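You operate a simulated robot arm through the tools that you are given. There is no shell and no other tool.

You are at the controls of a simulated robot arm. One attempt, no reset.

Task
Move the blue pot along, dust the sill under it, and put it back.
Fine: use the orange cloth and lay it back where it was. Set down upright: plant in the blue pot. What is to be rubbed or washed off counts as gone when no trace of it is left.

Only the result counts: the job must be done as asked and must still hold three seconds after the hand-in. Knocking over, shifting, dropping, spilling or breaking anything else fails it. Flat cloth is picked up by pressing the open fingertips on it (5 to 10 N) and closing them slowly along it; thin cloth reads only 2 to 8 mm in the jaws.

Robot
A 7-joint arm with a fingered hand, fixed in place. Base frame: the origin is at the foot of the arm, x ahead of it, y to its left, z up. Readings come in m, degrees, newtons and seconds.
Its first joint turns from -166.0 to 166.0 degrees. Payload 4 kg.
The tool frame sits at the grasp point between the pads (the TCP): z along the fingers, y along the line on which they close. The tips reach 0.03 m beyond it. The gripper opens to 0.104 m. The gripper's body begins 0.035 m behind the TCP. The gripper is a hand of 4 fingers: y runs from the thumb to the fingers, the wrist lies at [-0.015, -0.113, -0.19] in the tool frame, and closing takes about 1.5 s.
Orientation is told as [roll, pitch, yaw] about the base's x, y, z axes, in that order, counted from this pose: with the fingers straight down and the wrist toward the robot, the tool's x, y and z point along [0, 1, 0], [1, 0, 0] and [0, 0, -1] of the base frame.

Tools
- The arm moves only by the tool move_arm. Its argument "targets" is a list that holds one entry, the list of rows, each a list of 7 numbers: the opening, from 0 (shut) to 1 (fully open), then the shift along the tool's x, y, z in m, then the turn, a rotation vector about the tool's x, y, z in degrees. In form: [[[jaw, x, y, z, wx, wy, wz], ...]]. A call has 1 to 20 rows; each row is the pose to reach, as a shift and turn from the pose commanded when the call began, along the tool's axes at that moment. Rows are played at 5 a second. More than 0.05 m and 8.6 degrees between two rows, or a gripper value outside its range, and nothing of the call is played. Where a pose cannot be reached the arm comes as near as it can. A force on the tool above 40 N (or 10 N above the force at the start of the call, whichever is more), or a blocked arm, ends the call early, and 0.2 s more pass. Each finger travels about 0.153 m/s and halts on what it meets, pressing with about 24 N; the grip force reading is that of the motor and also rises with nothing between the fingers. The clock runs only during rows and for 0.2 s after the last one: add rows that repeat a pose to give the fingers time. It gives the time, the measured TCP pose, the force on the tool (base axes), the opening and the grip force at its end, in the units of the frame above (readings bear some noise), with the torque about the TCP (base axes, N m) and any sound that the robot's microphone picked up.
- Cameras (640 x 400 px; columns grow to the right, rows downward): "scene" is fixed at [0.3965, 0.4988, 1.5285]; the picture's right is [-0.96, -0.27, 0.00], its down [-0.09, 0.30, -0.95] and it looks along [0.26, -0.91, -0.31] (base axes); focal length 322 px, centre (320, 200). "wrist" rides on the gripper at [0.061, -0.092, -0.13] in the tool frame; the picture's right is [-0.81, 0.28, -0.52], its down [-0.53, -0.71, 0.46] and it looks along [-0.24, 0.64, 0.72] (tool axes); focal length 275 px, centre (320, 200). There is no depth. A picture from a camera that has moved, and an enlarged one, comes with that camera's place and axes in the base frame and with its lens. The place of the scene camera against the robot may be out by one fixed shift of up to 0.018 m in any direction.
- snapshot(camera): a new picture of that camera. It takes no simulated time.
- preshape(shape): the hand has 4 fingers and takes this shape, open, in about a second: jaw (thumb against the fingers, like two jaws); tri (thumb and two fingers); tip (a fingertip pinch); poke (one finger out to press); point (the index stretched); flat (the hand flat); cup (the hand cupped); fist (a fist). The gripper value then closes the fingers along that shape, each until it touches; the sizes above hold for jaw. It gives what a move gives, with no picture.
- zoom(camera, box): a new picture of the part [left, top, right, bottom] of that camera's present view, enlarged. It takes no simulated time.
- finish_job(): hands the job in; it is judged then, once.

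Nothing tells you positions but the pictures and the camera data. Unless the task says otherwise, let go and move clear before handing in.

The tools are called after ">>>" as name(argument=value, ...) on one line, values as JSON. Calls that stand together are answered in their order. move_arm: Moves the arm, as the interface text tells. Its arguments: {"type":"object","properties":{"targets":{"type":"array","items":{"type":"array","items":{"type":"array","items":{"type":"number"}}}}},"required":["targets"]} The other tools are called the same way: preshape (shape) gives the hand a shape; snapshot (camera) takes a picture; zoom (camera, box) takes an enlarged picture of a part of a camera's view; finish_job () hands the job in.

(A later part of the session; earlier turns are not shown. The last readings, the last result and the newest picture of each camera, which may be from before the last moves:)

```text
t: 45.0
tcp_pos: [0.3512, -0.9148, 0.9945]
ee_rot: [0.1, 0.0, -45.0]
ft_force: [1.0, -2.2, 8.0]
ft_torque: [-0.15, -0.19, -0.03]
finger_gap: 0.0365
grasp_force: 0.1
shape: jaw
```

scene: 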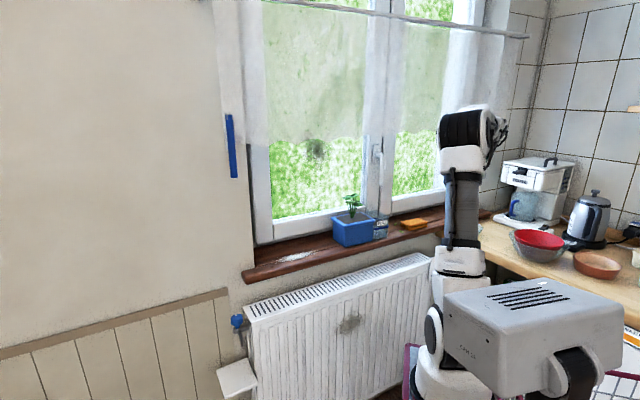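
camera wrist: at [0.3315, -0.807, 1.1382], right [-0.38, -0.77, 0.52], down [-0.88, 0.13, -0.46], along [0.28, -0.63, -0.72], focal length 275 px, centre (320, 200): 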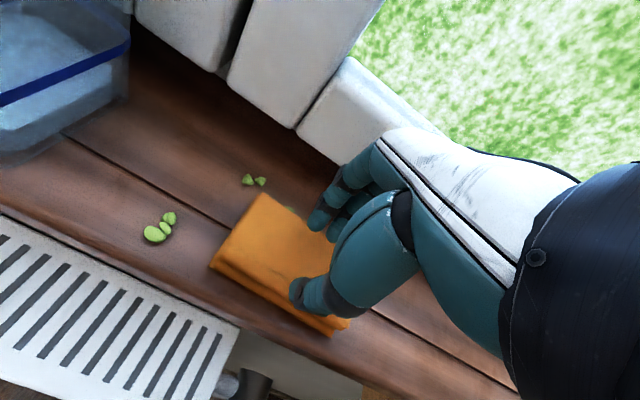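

The force is now 8 N. I'll close the fingers slowly along the cloth.

>>> move_arm(targets=[[[0.31, 0, 0, 0, 0, 0, 0], [0.28, 0, 0, 0, 0, 0, 0], [0.25, 0, 0, 0, 0, 0, 0], [0.22, 0, 0, 0, 0, 0, 0], [0.19, 0, 0, 0, 0, 0, 0], [0.16, 0, 0, 0, 0, 0, 0], [0.13, 0, 0, 0, 0, 0, 0], [0.1, 0, 0, 0, 0, 0, 0], [0.07, 0, 0, 0, 0, 0, 0], [0.04, 0, 0, 0, 0, 0, 0], [0, 0, 0, 0, 0, 0, 0], [0, 0, 0, 0, 0, 0, 0], [0, 0, 0, 0, 0, 0, 0]]])

>>> zoom(camera="scene", box=[390, 190, 450, 240])

>>> snapshot(camera="wrist")

```text
t: 47.8
tcp_pos: [0.3516, -0.9144, 0.9939]
ee_rot: [0.0, -0.1, -45.0]
ft_force: [1.1, -0.3, 0.1]
ft_torque: [-0.02, 0.02, 0.02]
finger_gap: 0.0
grasp_force: 23.6
shape: jaw
```

```text
8.00 times, centred on (420, 215) of scene
camera zoom: at [0.3965, 0.4988, 1.5285], right [-0.96, -0.27, 0.0], down [-0.09, 0.3, -0.95], along [0.26, -0.91, -0.31], focal length 2574 px, centre (-480, 80)
```

zoom: 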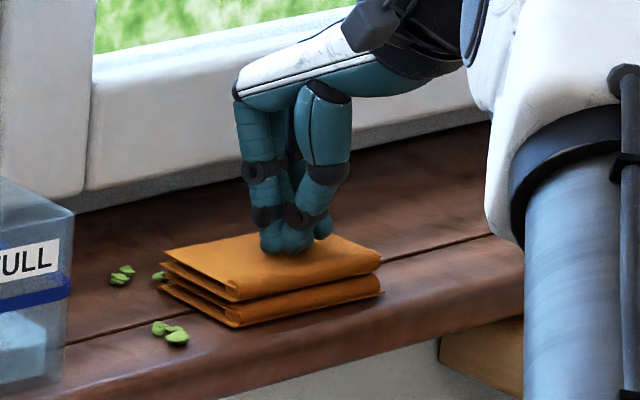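

```text
taken
camera wrist: at [0.3299, -0.8066, 1.1238], right [-0.38, -0.77, 0.52], down [-0.88, 0.13, -0.46], along [0.28, -0.63, -0.72], focal length 275 px, centre (320, 200)
```

wrist: 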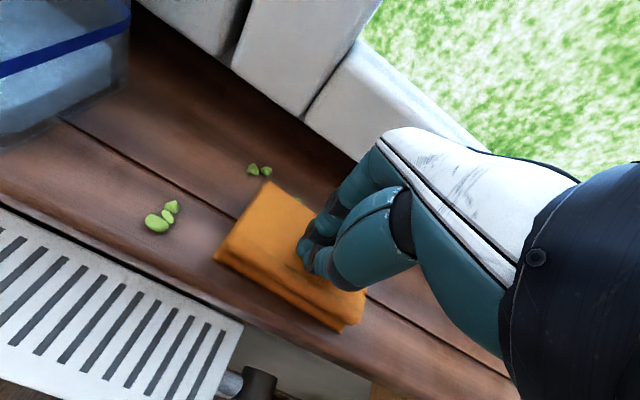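

The jaw closed on nothing, because the tips rise as they close on this stiff folded stack. Since it's a 2 cm high, 6 cm deep folded stack, I'll grip it by its front and back sides instead, offset slightly from the leaf bits.

>>> move_arm(targets=[[[0, 0, 0, -0.01, 0, 0, 0], [0.3, -0.005, 0.002, -0.02, 0, 0, 0], [0.6, -0.01, 0.005, -0.02, 0, 0, 0], [0.78, -0.016, 0.007, -0.02, 0, 0, 0], [0.78, -0.016, 0.007, -0.02, 0, 0, 0], [0.78, -0.016, 0.007, -0.02, 0, 0, 0]]])

>>> snapshot(camera="wrist")

>>> zoom(camera="scene", box=[390, 190, 450, 240])

>>> zoom(camera="wrist", box=[200, 170, 380, 340])

```text
t: 49.2
tcp_pos: [0.3452, -0.9313, 1.0135]
ee_rot: [-0.1, -0.1, -45.1]
ft_force: [0.4, -1.0, -0.5]
ft_torque: [0.01, -0.01, 0.01]
finger_gap: 0.0808
grasp_force: 0.1
shape: jaw
```

```text
taken
camera wrist: at [0.3234, -0.8234, 1.1434], right [-0.38, -0.77, 0.52], down [-0.88, 0.13, -0.46], along [0.28, -0.63, -0.72], focal length 275 px, centre (320, 200)
```

wrist: 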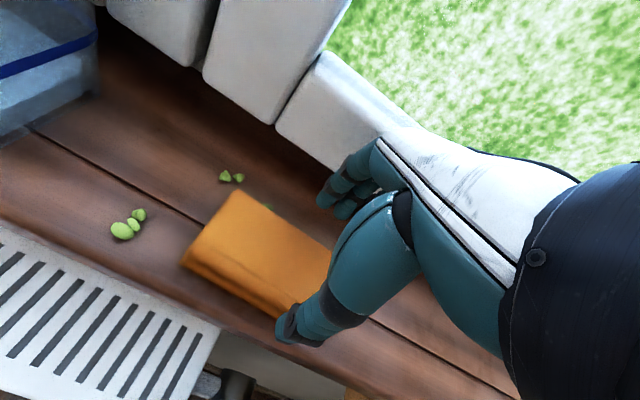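

```text
8.00 times, centred on (420, 215) of scene
camera zoom: at [0.3965, 0.4988, 1.5285], right [-0.96, -0.27, 0.0], down [-0.09, 0.3, -0.95], along [0.26, -0.91, -0.31], focal length 2574 px, centre (-480, 80)
```

zoom: 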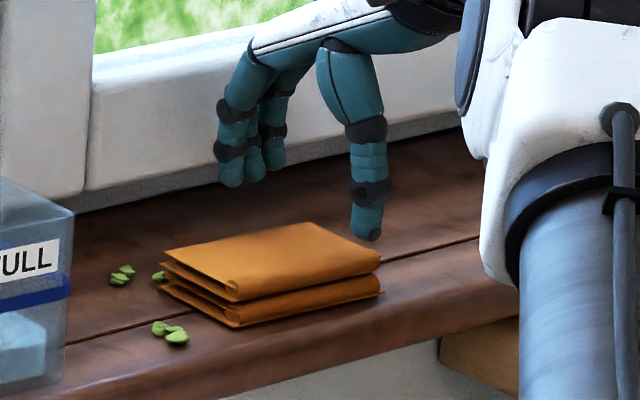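

```text
2.35 times, centred on (290, 255) of wrist
camera zoom: at [0.3234, -0.8234, 1.1434], right [-0.38, -0.77, 0.52], down [-0.88, 0.13, -0.46], along [0.28, -0.63, -0.72], focal length 648 px, centre (391, 71)
```

zoom: 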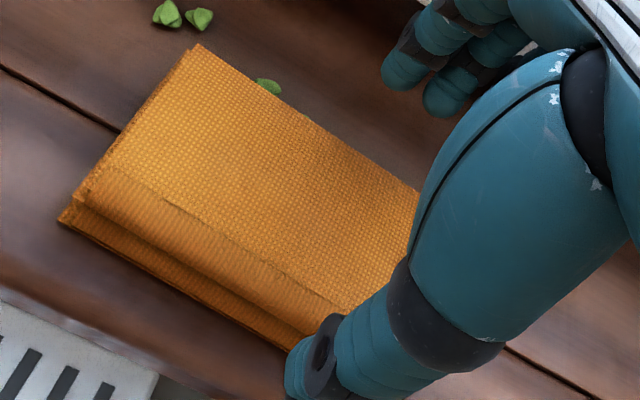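

The fingers straddle the cloth and clear the leaf. I'll lower until the tips are near the sill and then close gently.

>>> move_arm(targets=[[[0.78, 0, 0, 0.01, 0, 0, 0], [0.78, 0, 0, 0.02, 0, 0, 0], [0.78, 0, 0, 0.029, 0, 0, 0], [0.78, 0, 0, 0.029, 0, 0, 0]]])

>>> zoom(camera="scene", box=[390, 190, 450, 240])

>>> zoom(camera="wrist", box=[200, 170, 380, 340])

```text
t: 50.2
tcp_pos: [0.3463, -0.9306, 0.9842]
ee_rot: [-0.1, 0.0, -45.1]
ft_force: [0.1, -0.6, 0.0]
ft_torque: [0.0, 0.01, -0.04]
finger_gap: 0.0808
grasp_force: 0.1
shape: jaw
```

```text
8.00 times, centred on (420, 215) of scene
camera zoom: at [0.3965, 0.4988, 1.5285], right [-0.96, -0.27, 0.0], down [-0.09, 0.3, -0.95], along [0.26, -0.91, -0.31], focal length 2574 px, centre (-480, 80)
```

zoom: 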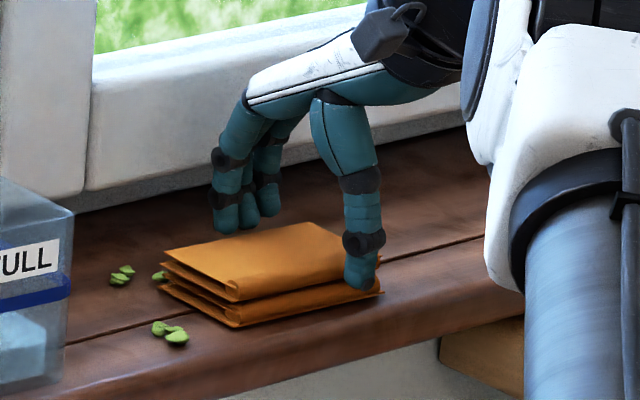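

```text
2.35 times, centred on (290, 255) of wrist
camera zoom: at [0.324, -0.8227, 1.1142], right [-0.38, -0.77, 0.52], down [-0.88, 0.13, -0.46], along [0.28, -0.63, -0.72], focal length 648 px, centre (391, 71)
```

zoom: 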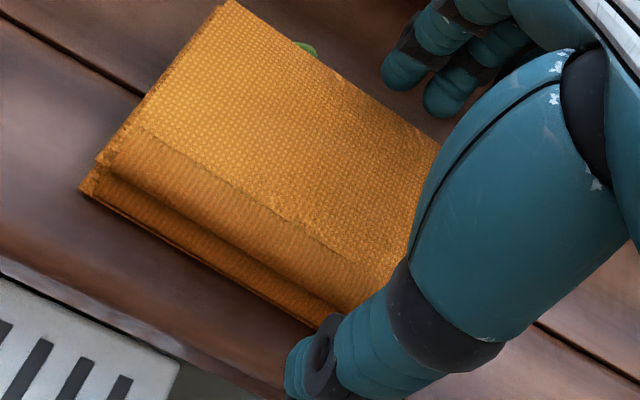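

Good placement. I'll go down another 3 mm and close gently on the stack.

>>> move_arm(targets=[[[0.78, 0, 0, 0.003, 0, 0, 0], [0.7, 0, 0, 0.003, 0, 0, 0], [0.64, 0, 0, 0.003, 0, 0, 0], [0.58, 0, 0, 0.003, 0, 0, 0], [0.52, 0, 0, 0.003, 0, 0, 0], [0.46, 0, 0, 0.003, 0, 0, 0], [0.4, 0, 0, 0.003, 0, 0, 0], [0.4, 0, 0, 0.003, 0, 0, 0]]])

>>> zoom(camera="scene", box=[390, 190, 450, 240])

>>> zoom(camera="wrist", box=[200, 170, 380, 340])

```text
t: 52.0
tcp_pos: [0.3456, -0.931, 0.9812]
ee_rot: [-0.1, -0.1, -44.9]
ft_force: [-0.9, 0.5, 0.5]
ft_torque: [-0.02, 0.03, 0.01]
finger_gap: 0.0591
grasp_force: 24.1
shape: jaw
```

```text
8.00 times, centred on (420, 215) of scene
camera zoom: at [0.3965, 0.4988, 1.5285], right [-0.96, -0.27, 0.0], down [-0.09, 0.3, -0.95], along [0.26, -0.91, -0.31], focal length 2574 px, centre (-480, 80)
```

zoom: 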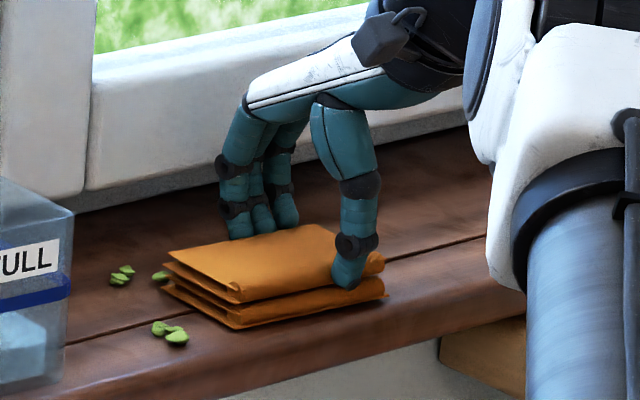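

```text
2.35 times, centred on (290, 255) of wrist
camera zoom: at [0.3236, -0.8222, 1.1119], right [-0.38, -0.77, 0.52], down [-0.88, 0.13, -0.46], along [0.28, -0.63, -0.72], focal length 648 px, centre (391, 71)
```

zoom: 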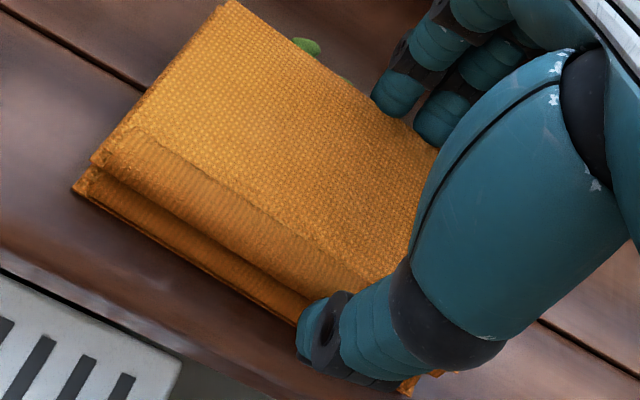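

Firm grip: 0.059 m wide at 24 N, tool at u −0.414, v 0.903. I'll lift slightly and check that the cloth comes along.

>>> move_arm(targets=[[[0, 0, 0, -0.005, 0, 0, 0], [0, 0, 0, -0.012, 0, 0, 0], [0, 0, 0, -0.025, 0, 0, 0], [0, 0, 0, -0.04, 0, 0, 0], [0, 0, 0, -0.04, 0, 0, 0]]])

>>> zoom(camera="scene", box=[380, 180, 460, 240])

>>> snapshot(camera="wrist")

```text
t: 53.2
tcp_pos: [0.3473, -0.9304, 1.0227]
ee_rot: [-0.1, -0.2, -45.0]
ft_force: [-0.5, 0.6, 1.1]
ft_torque: [0.02, 0.0, 0.01]
finger_gap: 0.0589
grasp_force: 24.0
shape: jaw
```

```text
6.67 times, centred on (420, 210) of scene
camera zoom: at [0.3965, 0.4988, 1.5285], right [-0.96, -0.27, 0.0], down [-0.09, 0.3, -0.95], along [0.26, -0.91, -0.31], focal length 2145 px, centre (-347, 133)
```

zoom: 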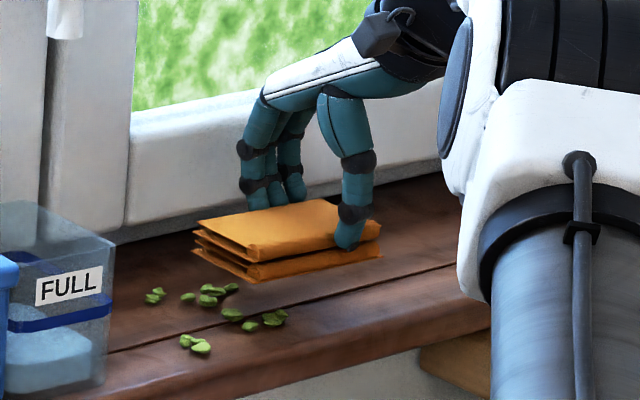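

```text
taken
camera wrist: at [0.3241, -0.8232, 1.1524], right [-0.38, -0.77, 0.52], down [-0.88, 0.13, -0.46], along [0.28, -0.63, -0.72], focal length 275 px, centre (320, 200)
```

wrist: 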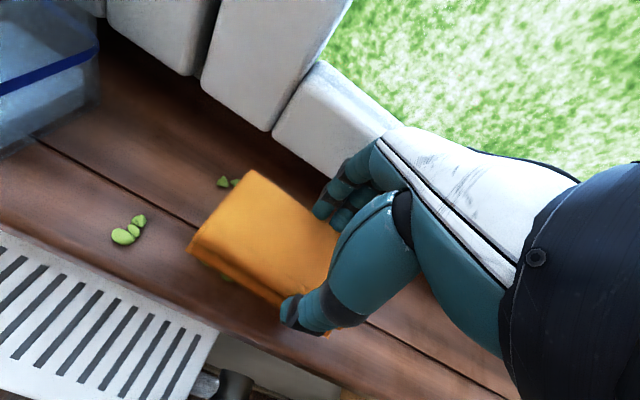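

The whole folded cloth came up cleanly, leaving loose leaf bits untouched. I'll carry it back from the window, along in front of the planter, to the dust patch.

>>> move_arm(targets=[[[0, 0, -0.02, -0.04, 0, 0, 0], [0, 0, -0.05, -0.075, 0, 0, 0], [0, 0, -0.09, -0.1, 0, 0, 0], [0, 0, -0.13, -0.12, 0, 0, 0], [0, 0, -0.17, -0.12, 0, 0, 0], [0, 0.02, -0.2, -0.12, 0, 0, 0], [0, 0.06, -0.21, -0.12, 0, 0, 0], [0, 0.1, -0.21, -0.12, 0, 0, 0], [0, 0.14, -0.21, -0.12, 0, 0, 0], [0, 0.18, -0.21, -0.12, 0, 0, 0], [0, 0.22, -0.21, -0.12, 0, 0, 0], [0, 0.26, -0.21, -0.12, 0, 0, 0], [0, 0.3, -0.21, -0.12, 0, 0, 0], [0, 0.34, -0.21, -0.12, 0, 0, 0], [0, 0.38, -0.21, -0.12, 0, 0, 0], [0, 0.42, -0.21, -0.12, 0, 0, 0], [0, 0.46, -0.21, -0.12, 0, 0, 0], [0, 0.5, -0.21, -0.12, 0, 0, 0], [0, 0.54, -0.21, -0.12, 0, 0, 0], [0, 0.56, -0.21, -0.12, 0, 0, 0]]])

>>> snapshot(camera="wrist")

>>> snapshot(camera="scene")

```text
t: 57.4
tcp_pos: [0.5909, -0.3853, 1.1428]
ee_rot: [-0.1, -0.2, -45.1]
ft_force: [0.6, 0.5, -0.1]
ft_torque: [0.02, 0.02, 0.0]
finger_gap: 0.0586
grasp_force: 24.5
shape: jaw
```

```text
taken
camera wrist: at [0.5691, -0.2787, 1.2717], right [-0.38, -0.77, 0.52], down [-0.88, 0.13, -0.46], along [0.28, -0.63, -0.72], focal length 275 px, centre (320, 200)
```

wrist: 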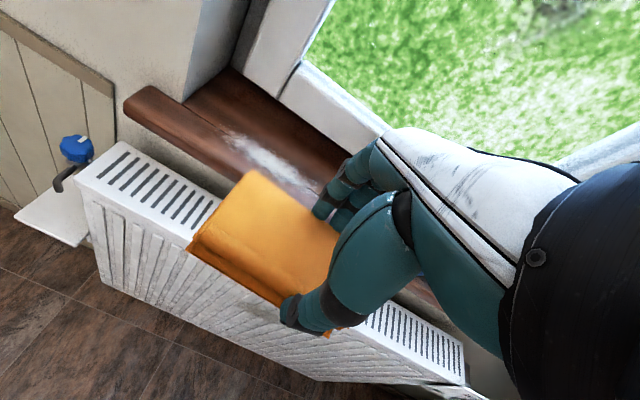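

```text
taken
```

scene: 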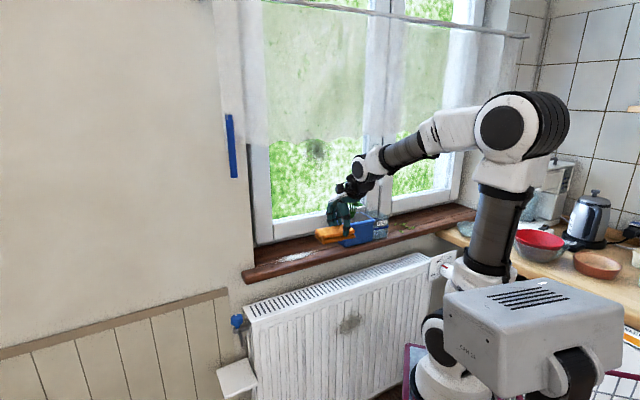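

The cloth is held securely near the dust. I'll measure the patch precisely from this view.

>>> zoom(camera="wrist", box=[170, 60, 350, 220])

>>> zoom(camera="scene", box=[240, 220, 340, 290])

```text
2.50 times, centred on (260, 140) of wrist
camera zoom: at [0.5691, -0.2787, 1.2717], right [-0.38, -0.77, 0.52], down [-0.88, 0.13, -0.46], along [0.28, -0.63, -0.72], focal length 688 px, centre (470, 350)
```

zoom: 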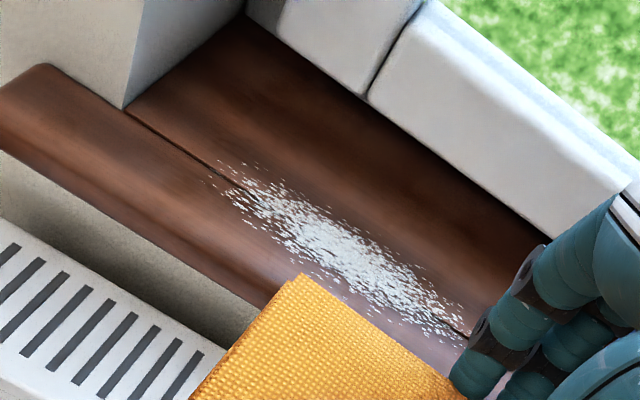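

```text
5.71 times, centred on (290, 255) of scene
camera zoom: at [0.3965, 0.4988, 1.5285], right [-0.96, -0.27, 0.0], down [-0.09, 0.3, -0.95], along [0.26, -0.91, -0.31], focal length 1838 px, centre (491, -114)
```

zoom: 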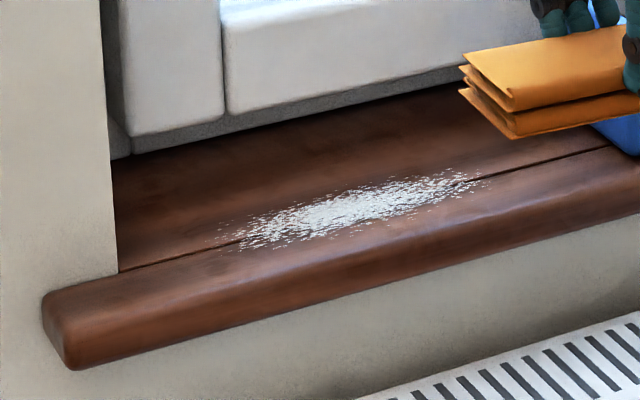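

The dust spans u 0.09–0.29, v 0.868–0.93, just matching the cloth's 6 cm width. I'll bring the cloth over its right end.

>>> move_arm(targets=[[[0, -0.01, 0.04, 0.02, 0, 0, 0], [0, -0.02, 0.08, 0.04, 0, 0, 0], [0, -0.03, 0.12, 0.06, 0, 0, 0], [0, -0.04, 0.155, 0.08, 0, 0, 0], [0, -0.045, 0.185, 0.105, 0, 0, 0], [0, -0.045, 0.208, 0.13, 0, 0, 0], [0, -0.045, 0.208, 0.13, 0, 0, 0]]])

>>> zoom(camera="scene", box=[240, 190, 400, 290])

>>> snapshot(camera="wrist")

```text
t: 59.0
tcp_pos: [0.7069, -0.5668, 1.0118]
ee_rot: [-0.1, -0.2, -45.0]
ft_force: [0.3, 0.5, -0.7]
ft_torque: [-0.04, 0.0, 0.02]
finger_gap: 0.059
grasp_force: 24.7
shape: jaw
```

```text
4.00 times, centred on (320, 240) of scene
camera zoom: at [0.3965, 0.4988, 1.5285], right [-0.96, -0.27, 0.0], down [-0.09, 0.3, -0.95], along [0.26, -0.91, -0.31], focal length 1287 px, centre (320, 40)
```

zoom: 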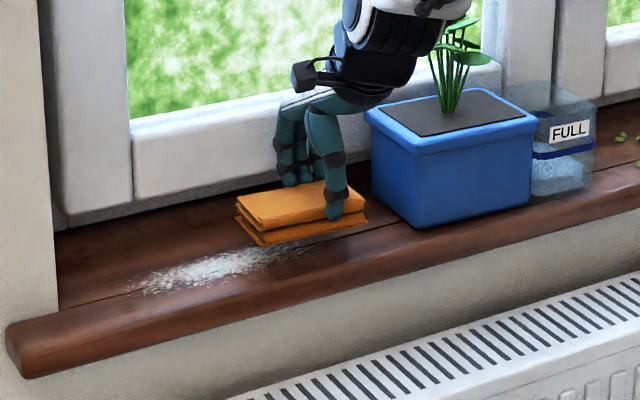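

```text
taken
camera wrist: at [0.6858, -0.4584, 1.142], right [-0.38, -0.77, 0.52], down [-0.88, 0.13, -0.46], along [0.28, -0.63, -0.72], focal length 275 px, centre (320, 200)
```

wrist: 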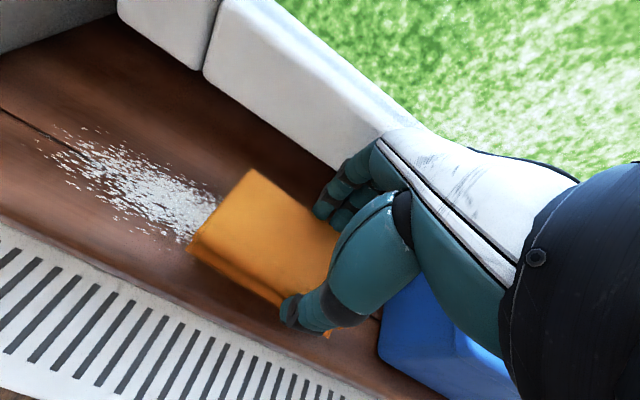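

The cloth hovers over the right end of the dust. I'll lower it to contact.

>>> move_arm(targets=[[[0, 0, 0, 0.012, 0, 0, 0], [0, 0, 0, 0.024, 0, 0, 0], [0, 0, 0, 0.03, 0, 0, 0], [0, 0, 0, 0.032, 0, 0, 0], [0, 0, 0, 0.032, 0, 0, 0]]])

```text
t: 60.2
tcp_pos: [0.7086, -0.5658, 0.9809]
ee_rot: [-0.1, -0.3, -45.0]
ft_force: [-0.5, -0.3, 10.2]
ft_torque: [0.01, 0.06, 0.03]
finger_gap: 0.0587
grasp_force: 24.2
shape: jaw
```

Contact is 10 N, good for wiping. I'll do a stroke to the left along the patch and back.

>>> move_arm(targets=[[[0, 0.01, 0, 0, 0, 0, 0], [0, 0.025, 0, 0, 0, 0, 0], [0, 0.04, 0, 0, 0, 0, 0], [0, 0.055, 0, 0, 0, 0, 0], [0, 0.07, 0, 0, 0, 0, 0], [0, 0.085, 0, 0, 0, 0, 0], [0, 0.1, 0, 0, 0, 0, 0], [0, 0.115, 0, 0, 0, 0, 0], [0, 0.13, 0, 0, 0, 0, 0], [0, 0.145, 0, 0, 0, 0, 0], [0, 0.13, 0, 0, 0, 0, 0], [0, 0.115, 0, 0, 0, 0, 0], [0, 0.1, 0, 0, 0, 0, 0], [0, 0.085, 0, 0, 0, 0, 0], [0, 0.07, 0, 0, 0, 0, 0], [0, 0.055, 0, 0, 0, 0, 0], [0, 0.04, 0, 0, 0, 0, 0], [0, 0.025, 0, 0, 0, 0, 0], [0, 0.01, 0, 0, 0, 0, 0], [0, 0, 0, 0, 0, 0, 0]]])

>>> snapshot(camera="wrist")

>>> zoom(camera="scene", box=[240, 190, 400, 290])

```text
t: 64.4
tcp_pos: [0.7077, -0.5649, 0.9799]
ee_rot: [-0.2, -0.1, -45.0]
ft_force: [5.2, 5.5, 19.3]
ft_torque: [0.21, -0.1, -0.04]
finger_gap: 0.0582
grasp_force: 24.1
shape: jaw
```

```text
taken
camera wrist: at [0.6868, -0.4572, 1.1097], right [-0.38, -0.77, 0.52], down [-0.88, 0.13, -0.46], along [0.28, -0.63, -0.72], focal length 275 px, centre (320, 200)
```

wrist: 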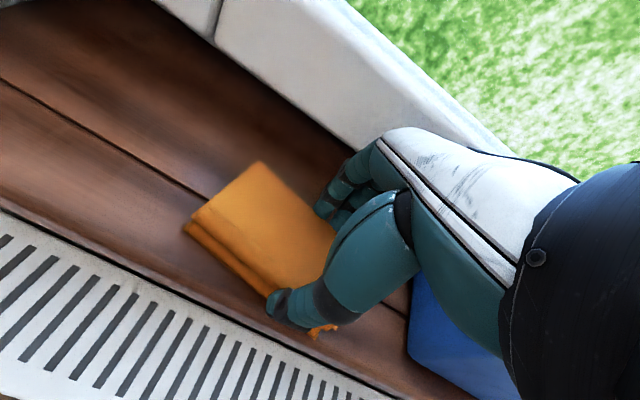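

```text
4.00 times, centred on (320, 240) of scene
camera zoom: at [0.3965, 0.4988, 1.5285], right [-0.96, -0.27, 0.0], down [-0.09, 0.3, -0.95], along [0.26, -0.91, -0.31], focal length 1287 px, centre (320, 40)
```

zoom: 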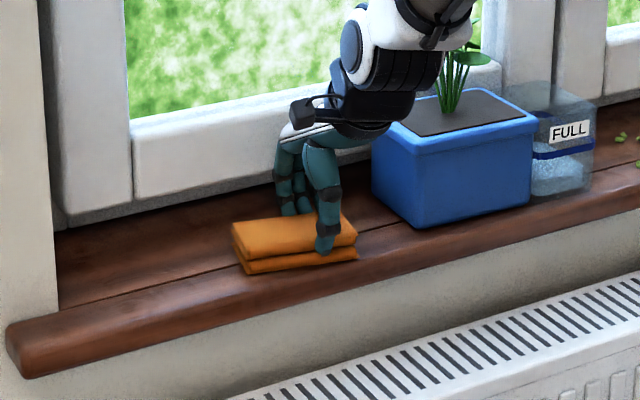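

The dust under the stroke is gone. I'll do two more passes offset toward the front and the back to catch stray specks.

>>> move_arm(targets=[[[0, 0.003, -0.006, -0.001, 0, 0, 0], [0, 0.01, -0.013, -0.001, 0, 0, 0], [0, 0.028, -0.013, -0.001, 0, 0, 0], [0, 0.046, -0.013, -0.001, 0, 0, 0], [0, 0.064, -0.013, -0.001, 0, 0, 0], [0, 0.082, -0.013, -0.001, 0, 0, 0], [0, 0.1, -0.013, -0.001, 0, 0, 0], [0, 0.118, -0.013, -0.001, 0, 0, 0], [0, 0.134, -0.013, -0.001, 0, 0, 0], [0, 0.146, -0.008, -0.001, 0, 0, 0], [0, 0.148, 0.004, -0.001, 0, 0, 0], [0, 0.142, 0.014, -0.001, 0, 0, 0], [0, 0.126, 0.015, -0.001, 0, 0, 0], [0, 0.108, 0.015, -0.001, 0, 0, 0], [0, 0.09, 0.015, -0.001, 0, 0, 0], [0, 0.072, 0.015, -0.001, 0, 0, 0], [0, 0.054, 0.015, -0.001, 0, 0, 0], [0, 0.036, 0.015, -0.001, 0, 0, 0], [0, 0.018, 0.015, -0.001, 0, 0, 0], [0, 0, 0.012, -0.001, 0, 0, 0]]])

>>> move_arm(targets=[[[0, 0, -0.012, 0, 0, 0, 0], [0, 0, -0.02, -0.01, 0, 0, 0], [0, 0, -0.05, -0.04, 0, 0, 0], [0, 0, -0.09, -0.07, 0, 0, 0], [0, 0, -0.13, -0.1, 0, 0, 0], [0, 0, -0.17, -0.13, 0, 0, 0], [0, 0, -0.22, -0.14, 0, 0, 0], [0, 0, -0.22, -0.14, 0, 0, 0]]])

>>> zoom(camera="scene", box=[240, 220, 340, 290])

>>> snapshot(camera="wrist")

>>> zoom(camera="wrist", box=[170, 60, 350, 220])

```text
t: 68.6
tcp_pos: [0.7174, -0.5736, 0.9819]
ee_rot: [-0.1, -0.1, -45.0]
ft_force: [0.3, -0.3, 1.4]
ft_torque: [0.02, 0.02, 0.02]
finger_gap: 0.0586
grasp_force: 24.8
shape: jaw
```

```text
refused: row 7 steps farther than a row can; nothing moved
```

```text
5.71 times, centred on (290, 255) of scene
camera zoom: at [0.3965, 0.4988, 1.5285], right [-0.96, -0.27, 0.0], down [-0.09, 0.3, -0.95], along [0.26, -0.91, -0.31], focal length 1838 px, centre (491, -114)
```

zoom: 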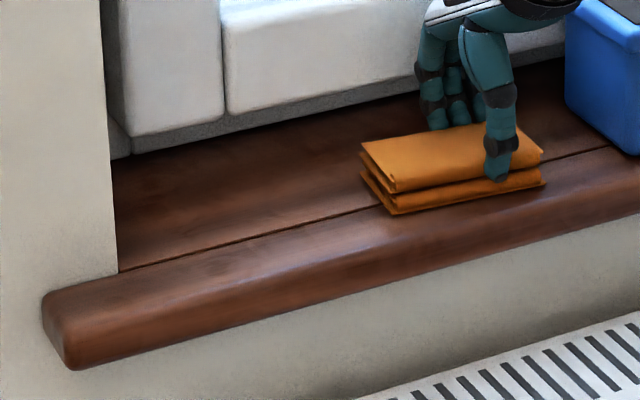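

```text
taken
camera wrist: at [0.6951, -0.4655, 1.1108], right [-0.38, -0.77, 0.52], down [-0.88, 0.13, -0.46], along [0.28, -0.63, -0.72], focal length 275 px, centre (320, 200)
```

wrist: 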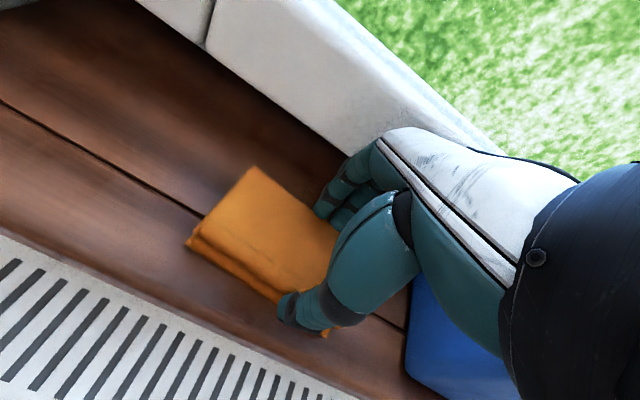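

```text
2.50 times, centred on (260, 140) of wrist
camera zoom: at [0.6951, -0.4655, 1.1108], right [-0.38, -0.77, 0.52], down [-0.88, 0.13, -0.46], along [0.28, -0.63, -0.72], focal length 688 px, centre (470, 350)
```

zoom: 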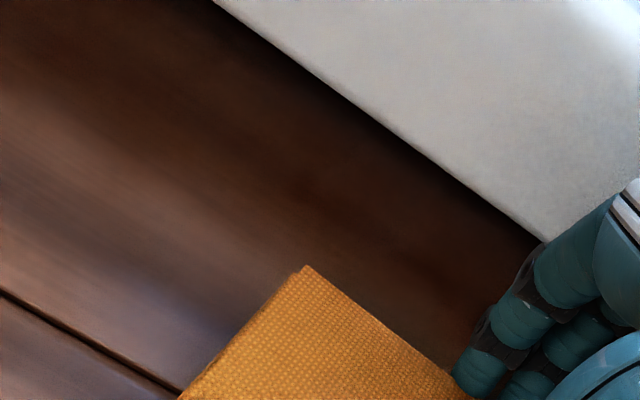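

The sill looks clean so far. I'll lift the cloth away toward the room to inspect the whole area.

>>> move_arm(targets=[[[0, 0, -0.005, -0.015, 0, 0, 0], [0, 0, -0.03, -0.04, 0, 0, 0], [0, 0, -0.06, -0.07, 0, 0, 0], [0, 0, -0.095, -0.1, 0, 0, 0], [0, 0, -0.13, -0.13, 0, 0, 0], [0, 0, -0.17, -0.15, 0, 0, 0], [0, 0, -0.21, -0.16, 0, 0, 0], [0, 0, -0.21, -0.16, 0, 0, 0]]])

>>> zoom(camera="scene", box=[240, 220, 340, 290])

>>> snapshot(camera="wrist")

>>> zoom(camera="wrist", box=[170, 60, 350, 220])

```text
t: 70.4
tcp_pos: [0.5694, -0.425, 1.1374]
ee_rot: [0.0, 0.0, -45.1]
ft_force: [0.1, 0.1, -0.2]
ft_torque: [0.0, 0.05, 0.01]
finger_gap: 0.0585
grasp_force: 24.1
shape: jaw
```

```text
5.71 times, centred on (290, 255) of scene
camera zoom: at [0.3965, 0.4988, 1.5285], right [-0.96, -0.27, 0.0], down [-0.09, 0.3, -0.95], along [0.26, -0.91, -0.31], focal length 1838 px, centre (491, -114)
```

zoom: 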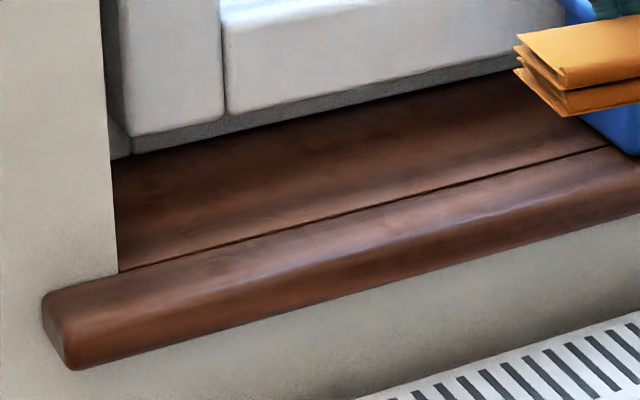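

```text
taken
camera wrist: at [0.5481, -0.3174, 1.2682], right [-0.38, -0.77, 0.52], down [-0.88, 0.13, -0.46], along [0.28, -0.63, -0.72], focal length 275 px, centre (320, 200)
```

wrist: 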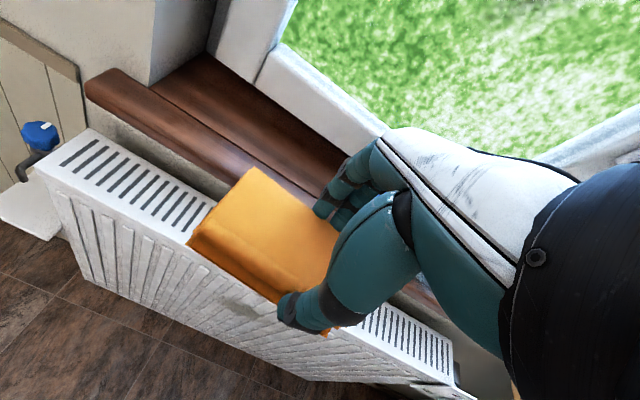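

```text
2.50 times, centred on (260, 140) of wrist
camera zoom: at [0.5481, -0.3174, 1.2682], right [-0.38, -0.77, 0.52], down [-0.88, 0.13, -0.46], along [0.28, -0.63, -0.72], focal length 688 px, centre (470, 350)
```

zoom: 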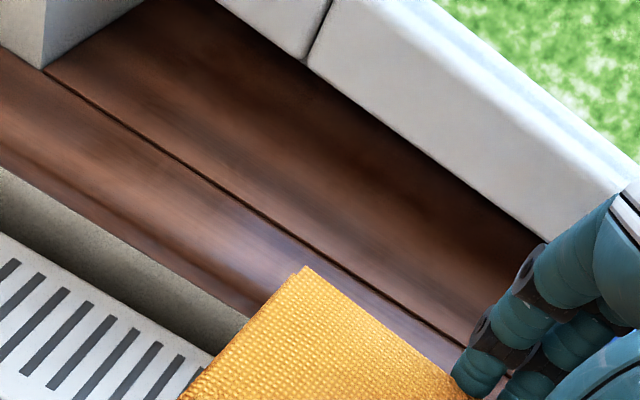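

It looks clean. One high-magnification check for any remaining specks.

>>> zoom(camera="scene", box=[255, 240, 295, 270])

>>> zoom(camera="scene", box=[290, 232, 330, 262])

>>> zoom(camera="scene", box=[320, 190, 400, 250])

```text
13.33 times, centred on (275, 255) of scene
camera zoom: at [0.3965, 0.4988, 1.5285], right [-0.96, -0.27, 0.0], down [-0.09, 0.3, -0.95], along [0.26, -0.91, -0.31], focal length 4289 px, centre (920, -533)
```

zoom: 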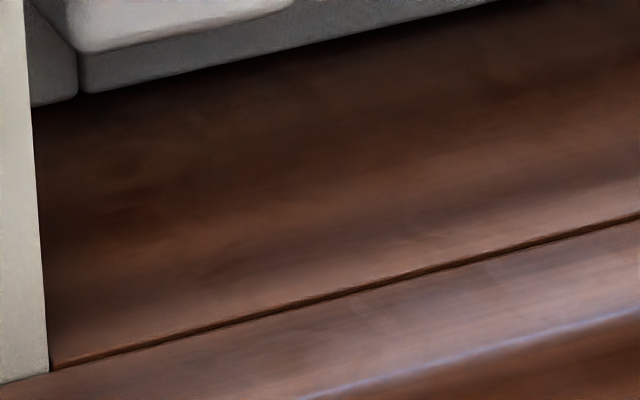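

```text
13.33 times, centred on (310, 247) of scene
camera zoom: at [0.3965, 0.4988, 1.5285], right [-0.96, -0.27, 0.0], down [-0.09, 0.3, -0.95], along [0.26, -0.91, -0.31], focal length 4289 px, centre (453, -427)
```

zoom: 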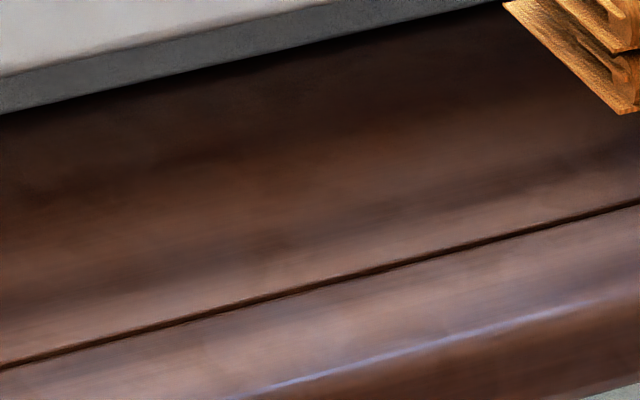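

```text
6.67 times, centred on (360, 220) of scene
camera zoom: at [0.3965, 0.4988, 1.5285], right [-0.96, -0.27, 0.0], down [-0.09, 0.3, -0.95], along [0.26, -0.91, -0.31], focal length 2145 px, centre (53, 67)
```

zoom: 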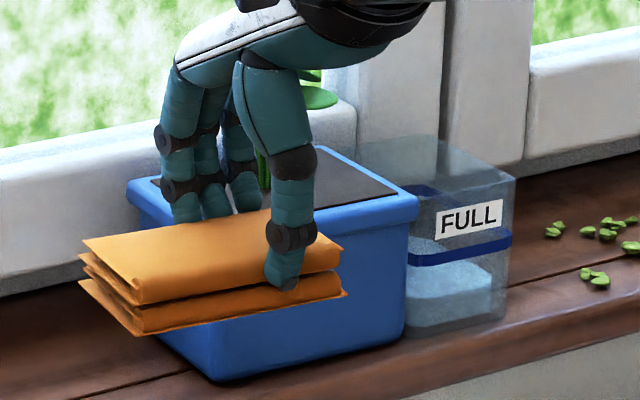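

No trace remains. I'll carry the cloth back along the same path to its original place.

>>> move_arm(targets=[[[0, -0.03, -0.005, -0.003, 0, 0, 0], [0, -0.07, -0.01, -0.005, 0, 0, 0], [0, -0.11, -0.01, -0.005, 0, 0, 0], [0, -0.15, -0.01, -0.005, 0, 0, 0], [0, -0.19, -0.01, -0.005, 0, 0, 0], [0, -0.23, -0.01, -0.005, 0, 0, 0], [0, -0.27, -0.01, -0.005, 0, 0, 0], [0, -0.31, -0.01, -0.005, 0, 0, 0], [0, -0.35, -0.01, -0.005, 0, 0, 0], [0, -0.39, -0.01, -0.005, 0, 0, 0], [0, -0.43, -0.01, -0.005, 0, 0, 0], [0, -0.47, -0.01, -0.005, 0, 0, 0], [0, -0.5, -0.005, -0.005, 0, 0, 0], [0, -0.516, 0.02, -0.005, 0, 0, 0], [0, -0.516, 0.06, -0.005, 0, 0, 0], [0, -0.516, 0.1, 0.0, 0, 0, 0], [0, -0.516, 0.14, 0.02, 0, 0, 0], [0, -0.516, 0.175, 0.045, 0, 0, 0], [0, -0.516, 0.2, 0.08, 0, 0, 0], [0, -0.516, 0.2, 0.1, 0, 0, 0]]])

>>> move_arm(targets=[[[0, 0, 0, 0.005, 0, 0, 0], [0, 0, 0, 0.005, 0, 0, 0]]])

>>> snapshot(camera="wrist")

>>> zoom(camera="scene", box=[380, 190, 460, 250])

```text
t: 74.6
tcp_pos: [0.3455, -0.9319, 1.043]
ee_rot: [-0.1, -0.1, -44.9]
ft_force: [0.1, 0.5, -0.2]
ft_torque: [0.02, 0.0, 0.01]
finger_gap: 0.0581
grasp_force: 23.5
shape: jaw
```

```text
t: 75.2
tcp_pos: [0.345, -0.9313, 1.0371]
ee_rot: [-0.2, 0.0, -45.0]
ft_force: [0.2, 0.0, -0.2]
ft_torque: [0.0, 0.01, 0.0]
finger_gap: 0.058
grasp_force: 24.2
shape: jaw
```

```text
taken
camera wrist: at [0.3232, -0.8238, 1.1662], right [-0.38, -0.77, 0.52], down [-0.88, 0.13, -0.46], along [0.28, -0.63, -0.72], focal length 275 px, centre (320, 200)
```

wrist: 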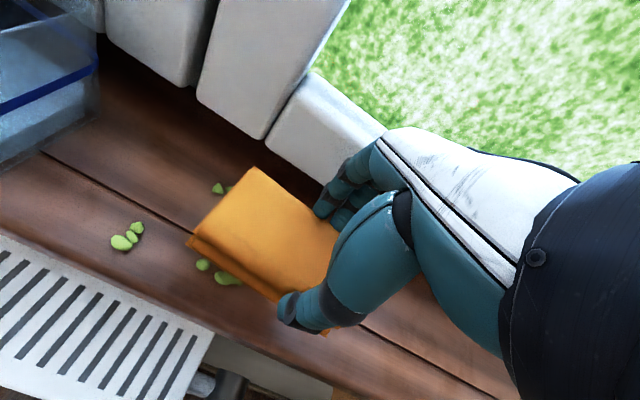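

```text
6.67 times, centred on (420, 220) of scene
camera zoom: at [0.3965, 0.4988, 1.5285], right [-0.96, -0.27, 0.0], down [-0.09, 0.3, -0.95], along [0.26, -0.91, -0.31], focal length 2145 px, centre (-347, 67)
```

zoom: 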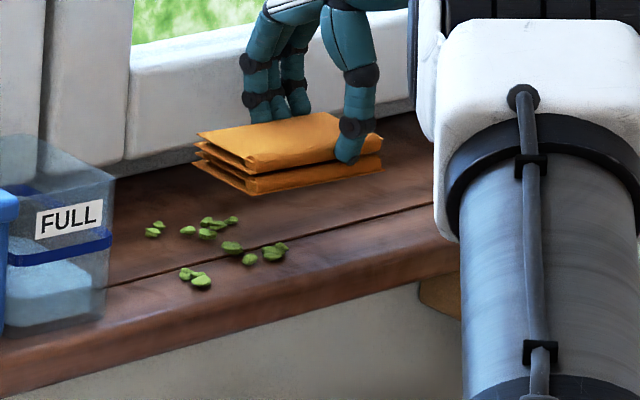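

The hand is right above the original grip point (within 1 mm). Lowering the cloth and releasing.

>>> move_arm(targets=[[[0, 0.0005, 0, 0.02, 0, 0, 0], [0, 0.0005, 0, 0.035, 0, 0, 0], [0, 0.0005, 0, 0.047, 0, 0, 0], [0, 0.0005, 0, 0.053, 0, 0, 0], [0, 0.0005, 0, 0.055, 0, 0, 0], [0, 0.0005, 0, 0.055, 0, 0, 0]]])

>>> zoom(camera="scene", box=[380, 190, 460, 250])

```text
t: 76.6
tcp_pos: [0.3447, -0.9324, 0.9817]
ee_rot: [-0.1, -0.1, -45.0]
ft_force: [0.0, 0.2, 0.2]
ft_torque: [0.03, 0.02, 0.01]
finger_gap: 0.0582
grasp_force: 24.0
shape: jaw
```

```text
6.67 times, centred on (420, 220) of scene
camera zoom: at [0.3965, 0.4988, 1.5285], right [-0.96, -0.27, 0.0], down [-0.09, 0.3, -0.95], along [0.26, -0.91, -0.31], focal length 2145 px, centre (-347, 67)
```

zoom: 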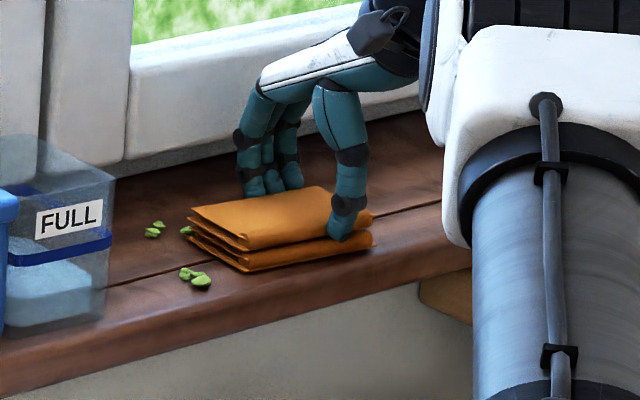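

The cloth matches its original outline. I'll open, let it settle, and lift away.

>>> move_arm(targets=[[[0.3, 0, 0, 0.0005, 0, 0, 0], [0.6, 0, 0, 0.0005, 0, 0, 0], [0.66, 0, 0, 0.0005, 0, 0, 0], [0.72, 0, 0, 0.0005, 0, 0, 0], [0.78, 0, 0, 0.0005, 0, 0, 0], [0.78, 0, 0, 0.0005, 0, 0, 0], [0.78, 0, 0, -0.015, 0, 0, 0], [0.78, 0, 0, -0.04, 0, 0, 0], [0.78, 0, 0, -0.08, 0, 0, 0], [0.78, 0, -0.02, -0.11, 0, 0, 0], [0.78, 0, -0.02, -0.11, 0, 0, 0]]])

>>> zoom(camera="scene", box=[380, 190, 460, 250])

>>> snapshot(camera="wrist")

```text
t: 79.0
tcp_pos: [0.3306, -0.9161, 1.091]
ee_rot: [-0.1, -0.1, -45.0]
ft_force: [-0.7, 0.1, 0.4]
ft_torque: [0.02, 0.01, 0.0]
finger_gap: 0.081
grasp_force: 0.0
shape: jaw
```

```text
6.67 times, centred on (420, 220) of scene
camera zoom: at [0.3965, 0.4988, 1.5285], right [-0.96, -0.27, 0.0], down [-0.09, 0.3, -0.95], along [0.26, -0.91, -0.31], focal length 2145 px, centre (-347, 67)
```

zoom: 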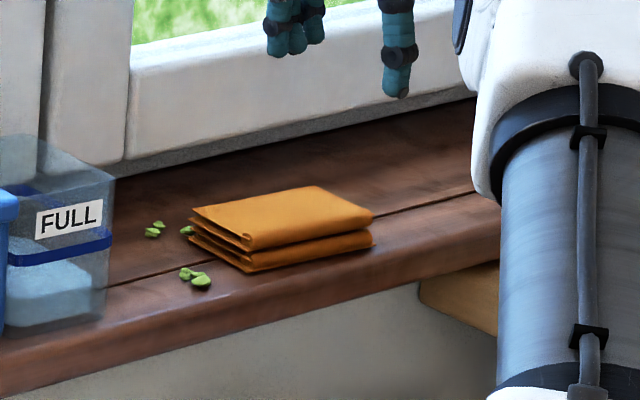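

```text
taken
camera wrist: at [0.3088, -0.809, 1.2211], right [-0.38, -0.77, 0.52], down [-0.88, 0.13, -0.46], along [0.28, -0.63, -0.72], focal length 275 px, centre (320, 200)
```

wrist: 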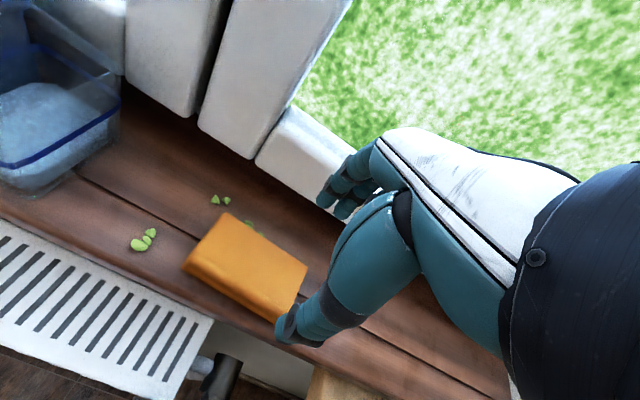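

The cloth is back in place, matching its original outline to within a millimetre or two. Next I'll go around in front, lean the hand again, and set up to re-grip the planter the same way.

>>> move_arm(targets=[[[0.8, 0, -0.04, -0.02, 0, 0, 0], [0.9, 0, -0.08, -0.04, 0, 0, 0], [1, 0, -0.12, -0.06, 0, 0, 0], [1, 0, -0.16, -0.08, 0, 0, 0], [1, 0.02, -0.185, -0.1, 0, 0, 0], [1, 0.06, -0.185, -0.1, 0, 0, 0], [1, 0.1, -0.185, -0.1, 0, 8, 0], [1, 0.14, -0.185, -0.1, 0, 16, 0], [1, 0.18, -0.185, -0.1, 0, 24, 0], [1, 0.22, -0.185, -0.1, 0, 32, 0], [1, 0.246, -0.185, -0.1, 0, 40, 0], [1, 0.246, -0.185, -0.1, 0, 40, 0]]])

>>> snapshot(camera="wrist")

>>> snapshot(camera="scene")

```text
t: 81.6
tcp_pos: [0.3737, -0.611, 1.1907]
ee_rot: [40.1, -0.2, -45.1]
ft_force: [-0.4, 0.4, -0.1]
ft_torque: [0.0, 0.0, 0.0]
finger_gap: 0.1036
grasp_force: 0.1
shape: jaw
```

```text
taken
camera wrist: at [0.2828, -0.5726, 1.3292], right [-0.48, -0.87, -0.12], down [-0.58, 0.42, -0.69], along [0.65, -0.26, -0.71], focal length 275 px, centre (320, 200)
```

wrist: 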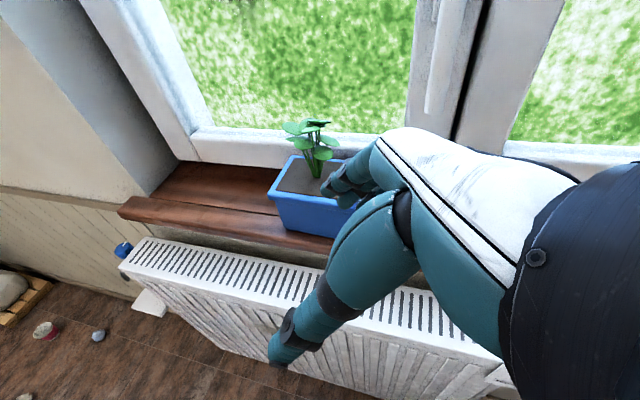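

```text
taken
```

scene: 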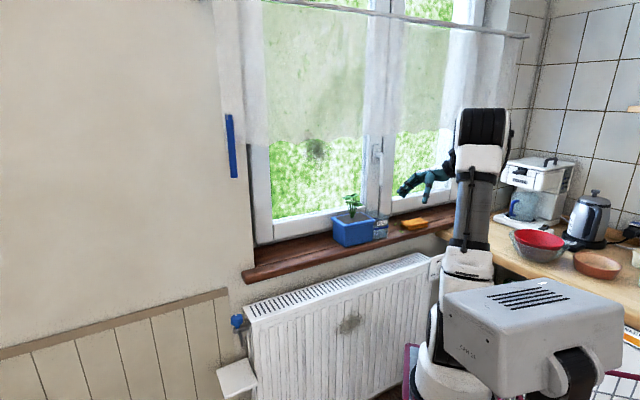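

I'll approach the planter from the room side at a safe height, keeping clear of the handle that hangs near u −0.24.

>>> move_arm(targets=[[[1, -0.0145, 0.0385, 0.0172, 0, 0, 0], [1, -0.029, 0.077, 0.0345, 0, 0, 0], [1, -0.0434, 0.1155, 0.0517, 0, 0, 0], [1, -0.0579, 0.154, 0.0689, 0, 0, 0], [1, -0.0585, 0.18, 0.0715, 0, 0, 0], [1, -0.0596, 0.204, 0.0741, 0, 0, 0], [1, -0.0596, 0.204, 0.0741, 0, 0, 0]]])

>>> snapshot(camera="wrist")

>>> zoom(camera="scene", box=[330, 160, 430, 250])

```text
t: 83.2
tcp_pos: [0.5207, -0.7576, 1.095]
ee_rot: [39.9, -0.1, -45.1]
ft_force: [0.3, 0.6, -0.5]
ft_torque: [0.01, 0.01, 0.01]
finger_gap: 0.104
grasp_force: 0.1
shape: jaw
```

```text
taken
camera wrist: at [0.4296, -0.7182, 1.2329], right [-0.48, -0.87, -0.12], down [-0.59, 0.42, -0.69], along [0.65, -0.26, -0.71], focal length 275 px, centre (320, 200)
```

wrist: 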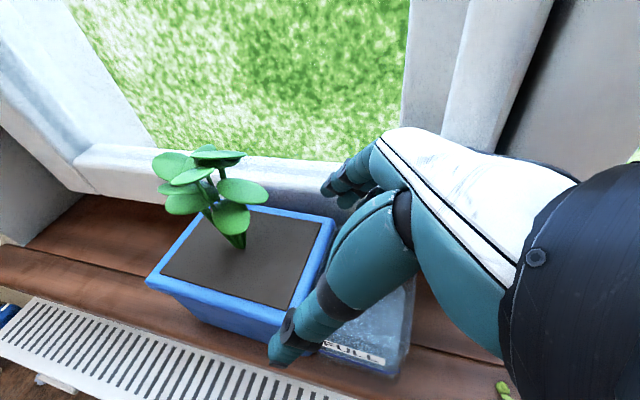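

```text
4.44 times, centred on (380, 205) of scene
camera zoom: at [0.3965, 0.4988, 1.5285], right [-0.96, -0.27, 0.0], down [-0.09, 0.3, -0.95], along [0.26, -0.91, -0.31], focal length 1430 px, centre (53, 178)
```

zoom: 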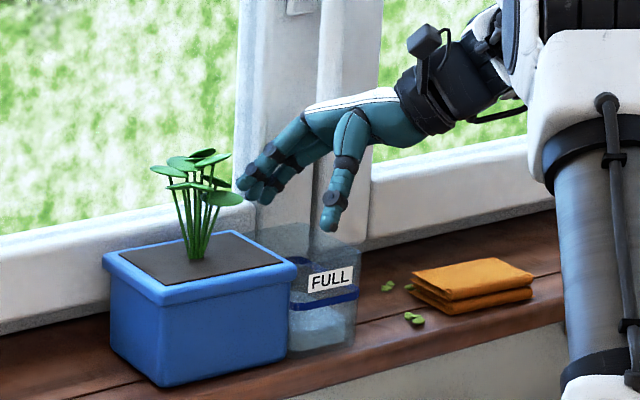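

Free and aligned as on the way out. I'll verify the planter's rim location from here before sliding in.

>>> zoom(camera="wrist", box=[130, 130, 350, 370])

```text
1.67 times, centred on (240, 250) of wrist
camera zoom: at [0.4296, -0.7182, 1.2329], right [-0.48, -0.87, -0.12], down [-0.59, 0.42, -0.69], along [0.65, -0.26, -0.71], focal length 459 px, centre (453, 117)
```

zoom: 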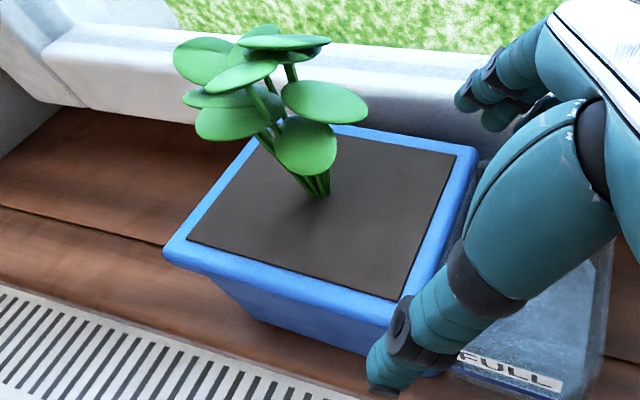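

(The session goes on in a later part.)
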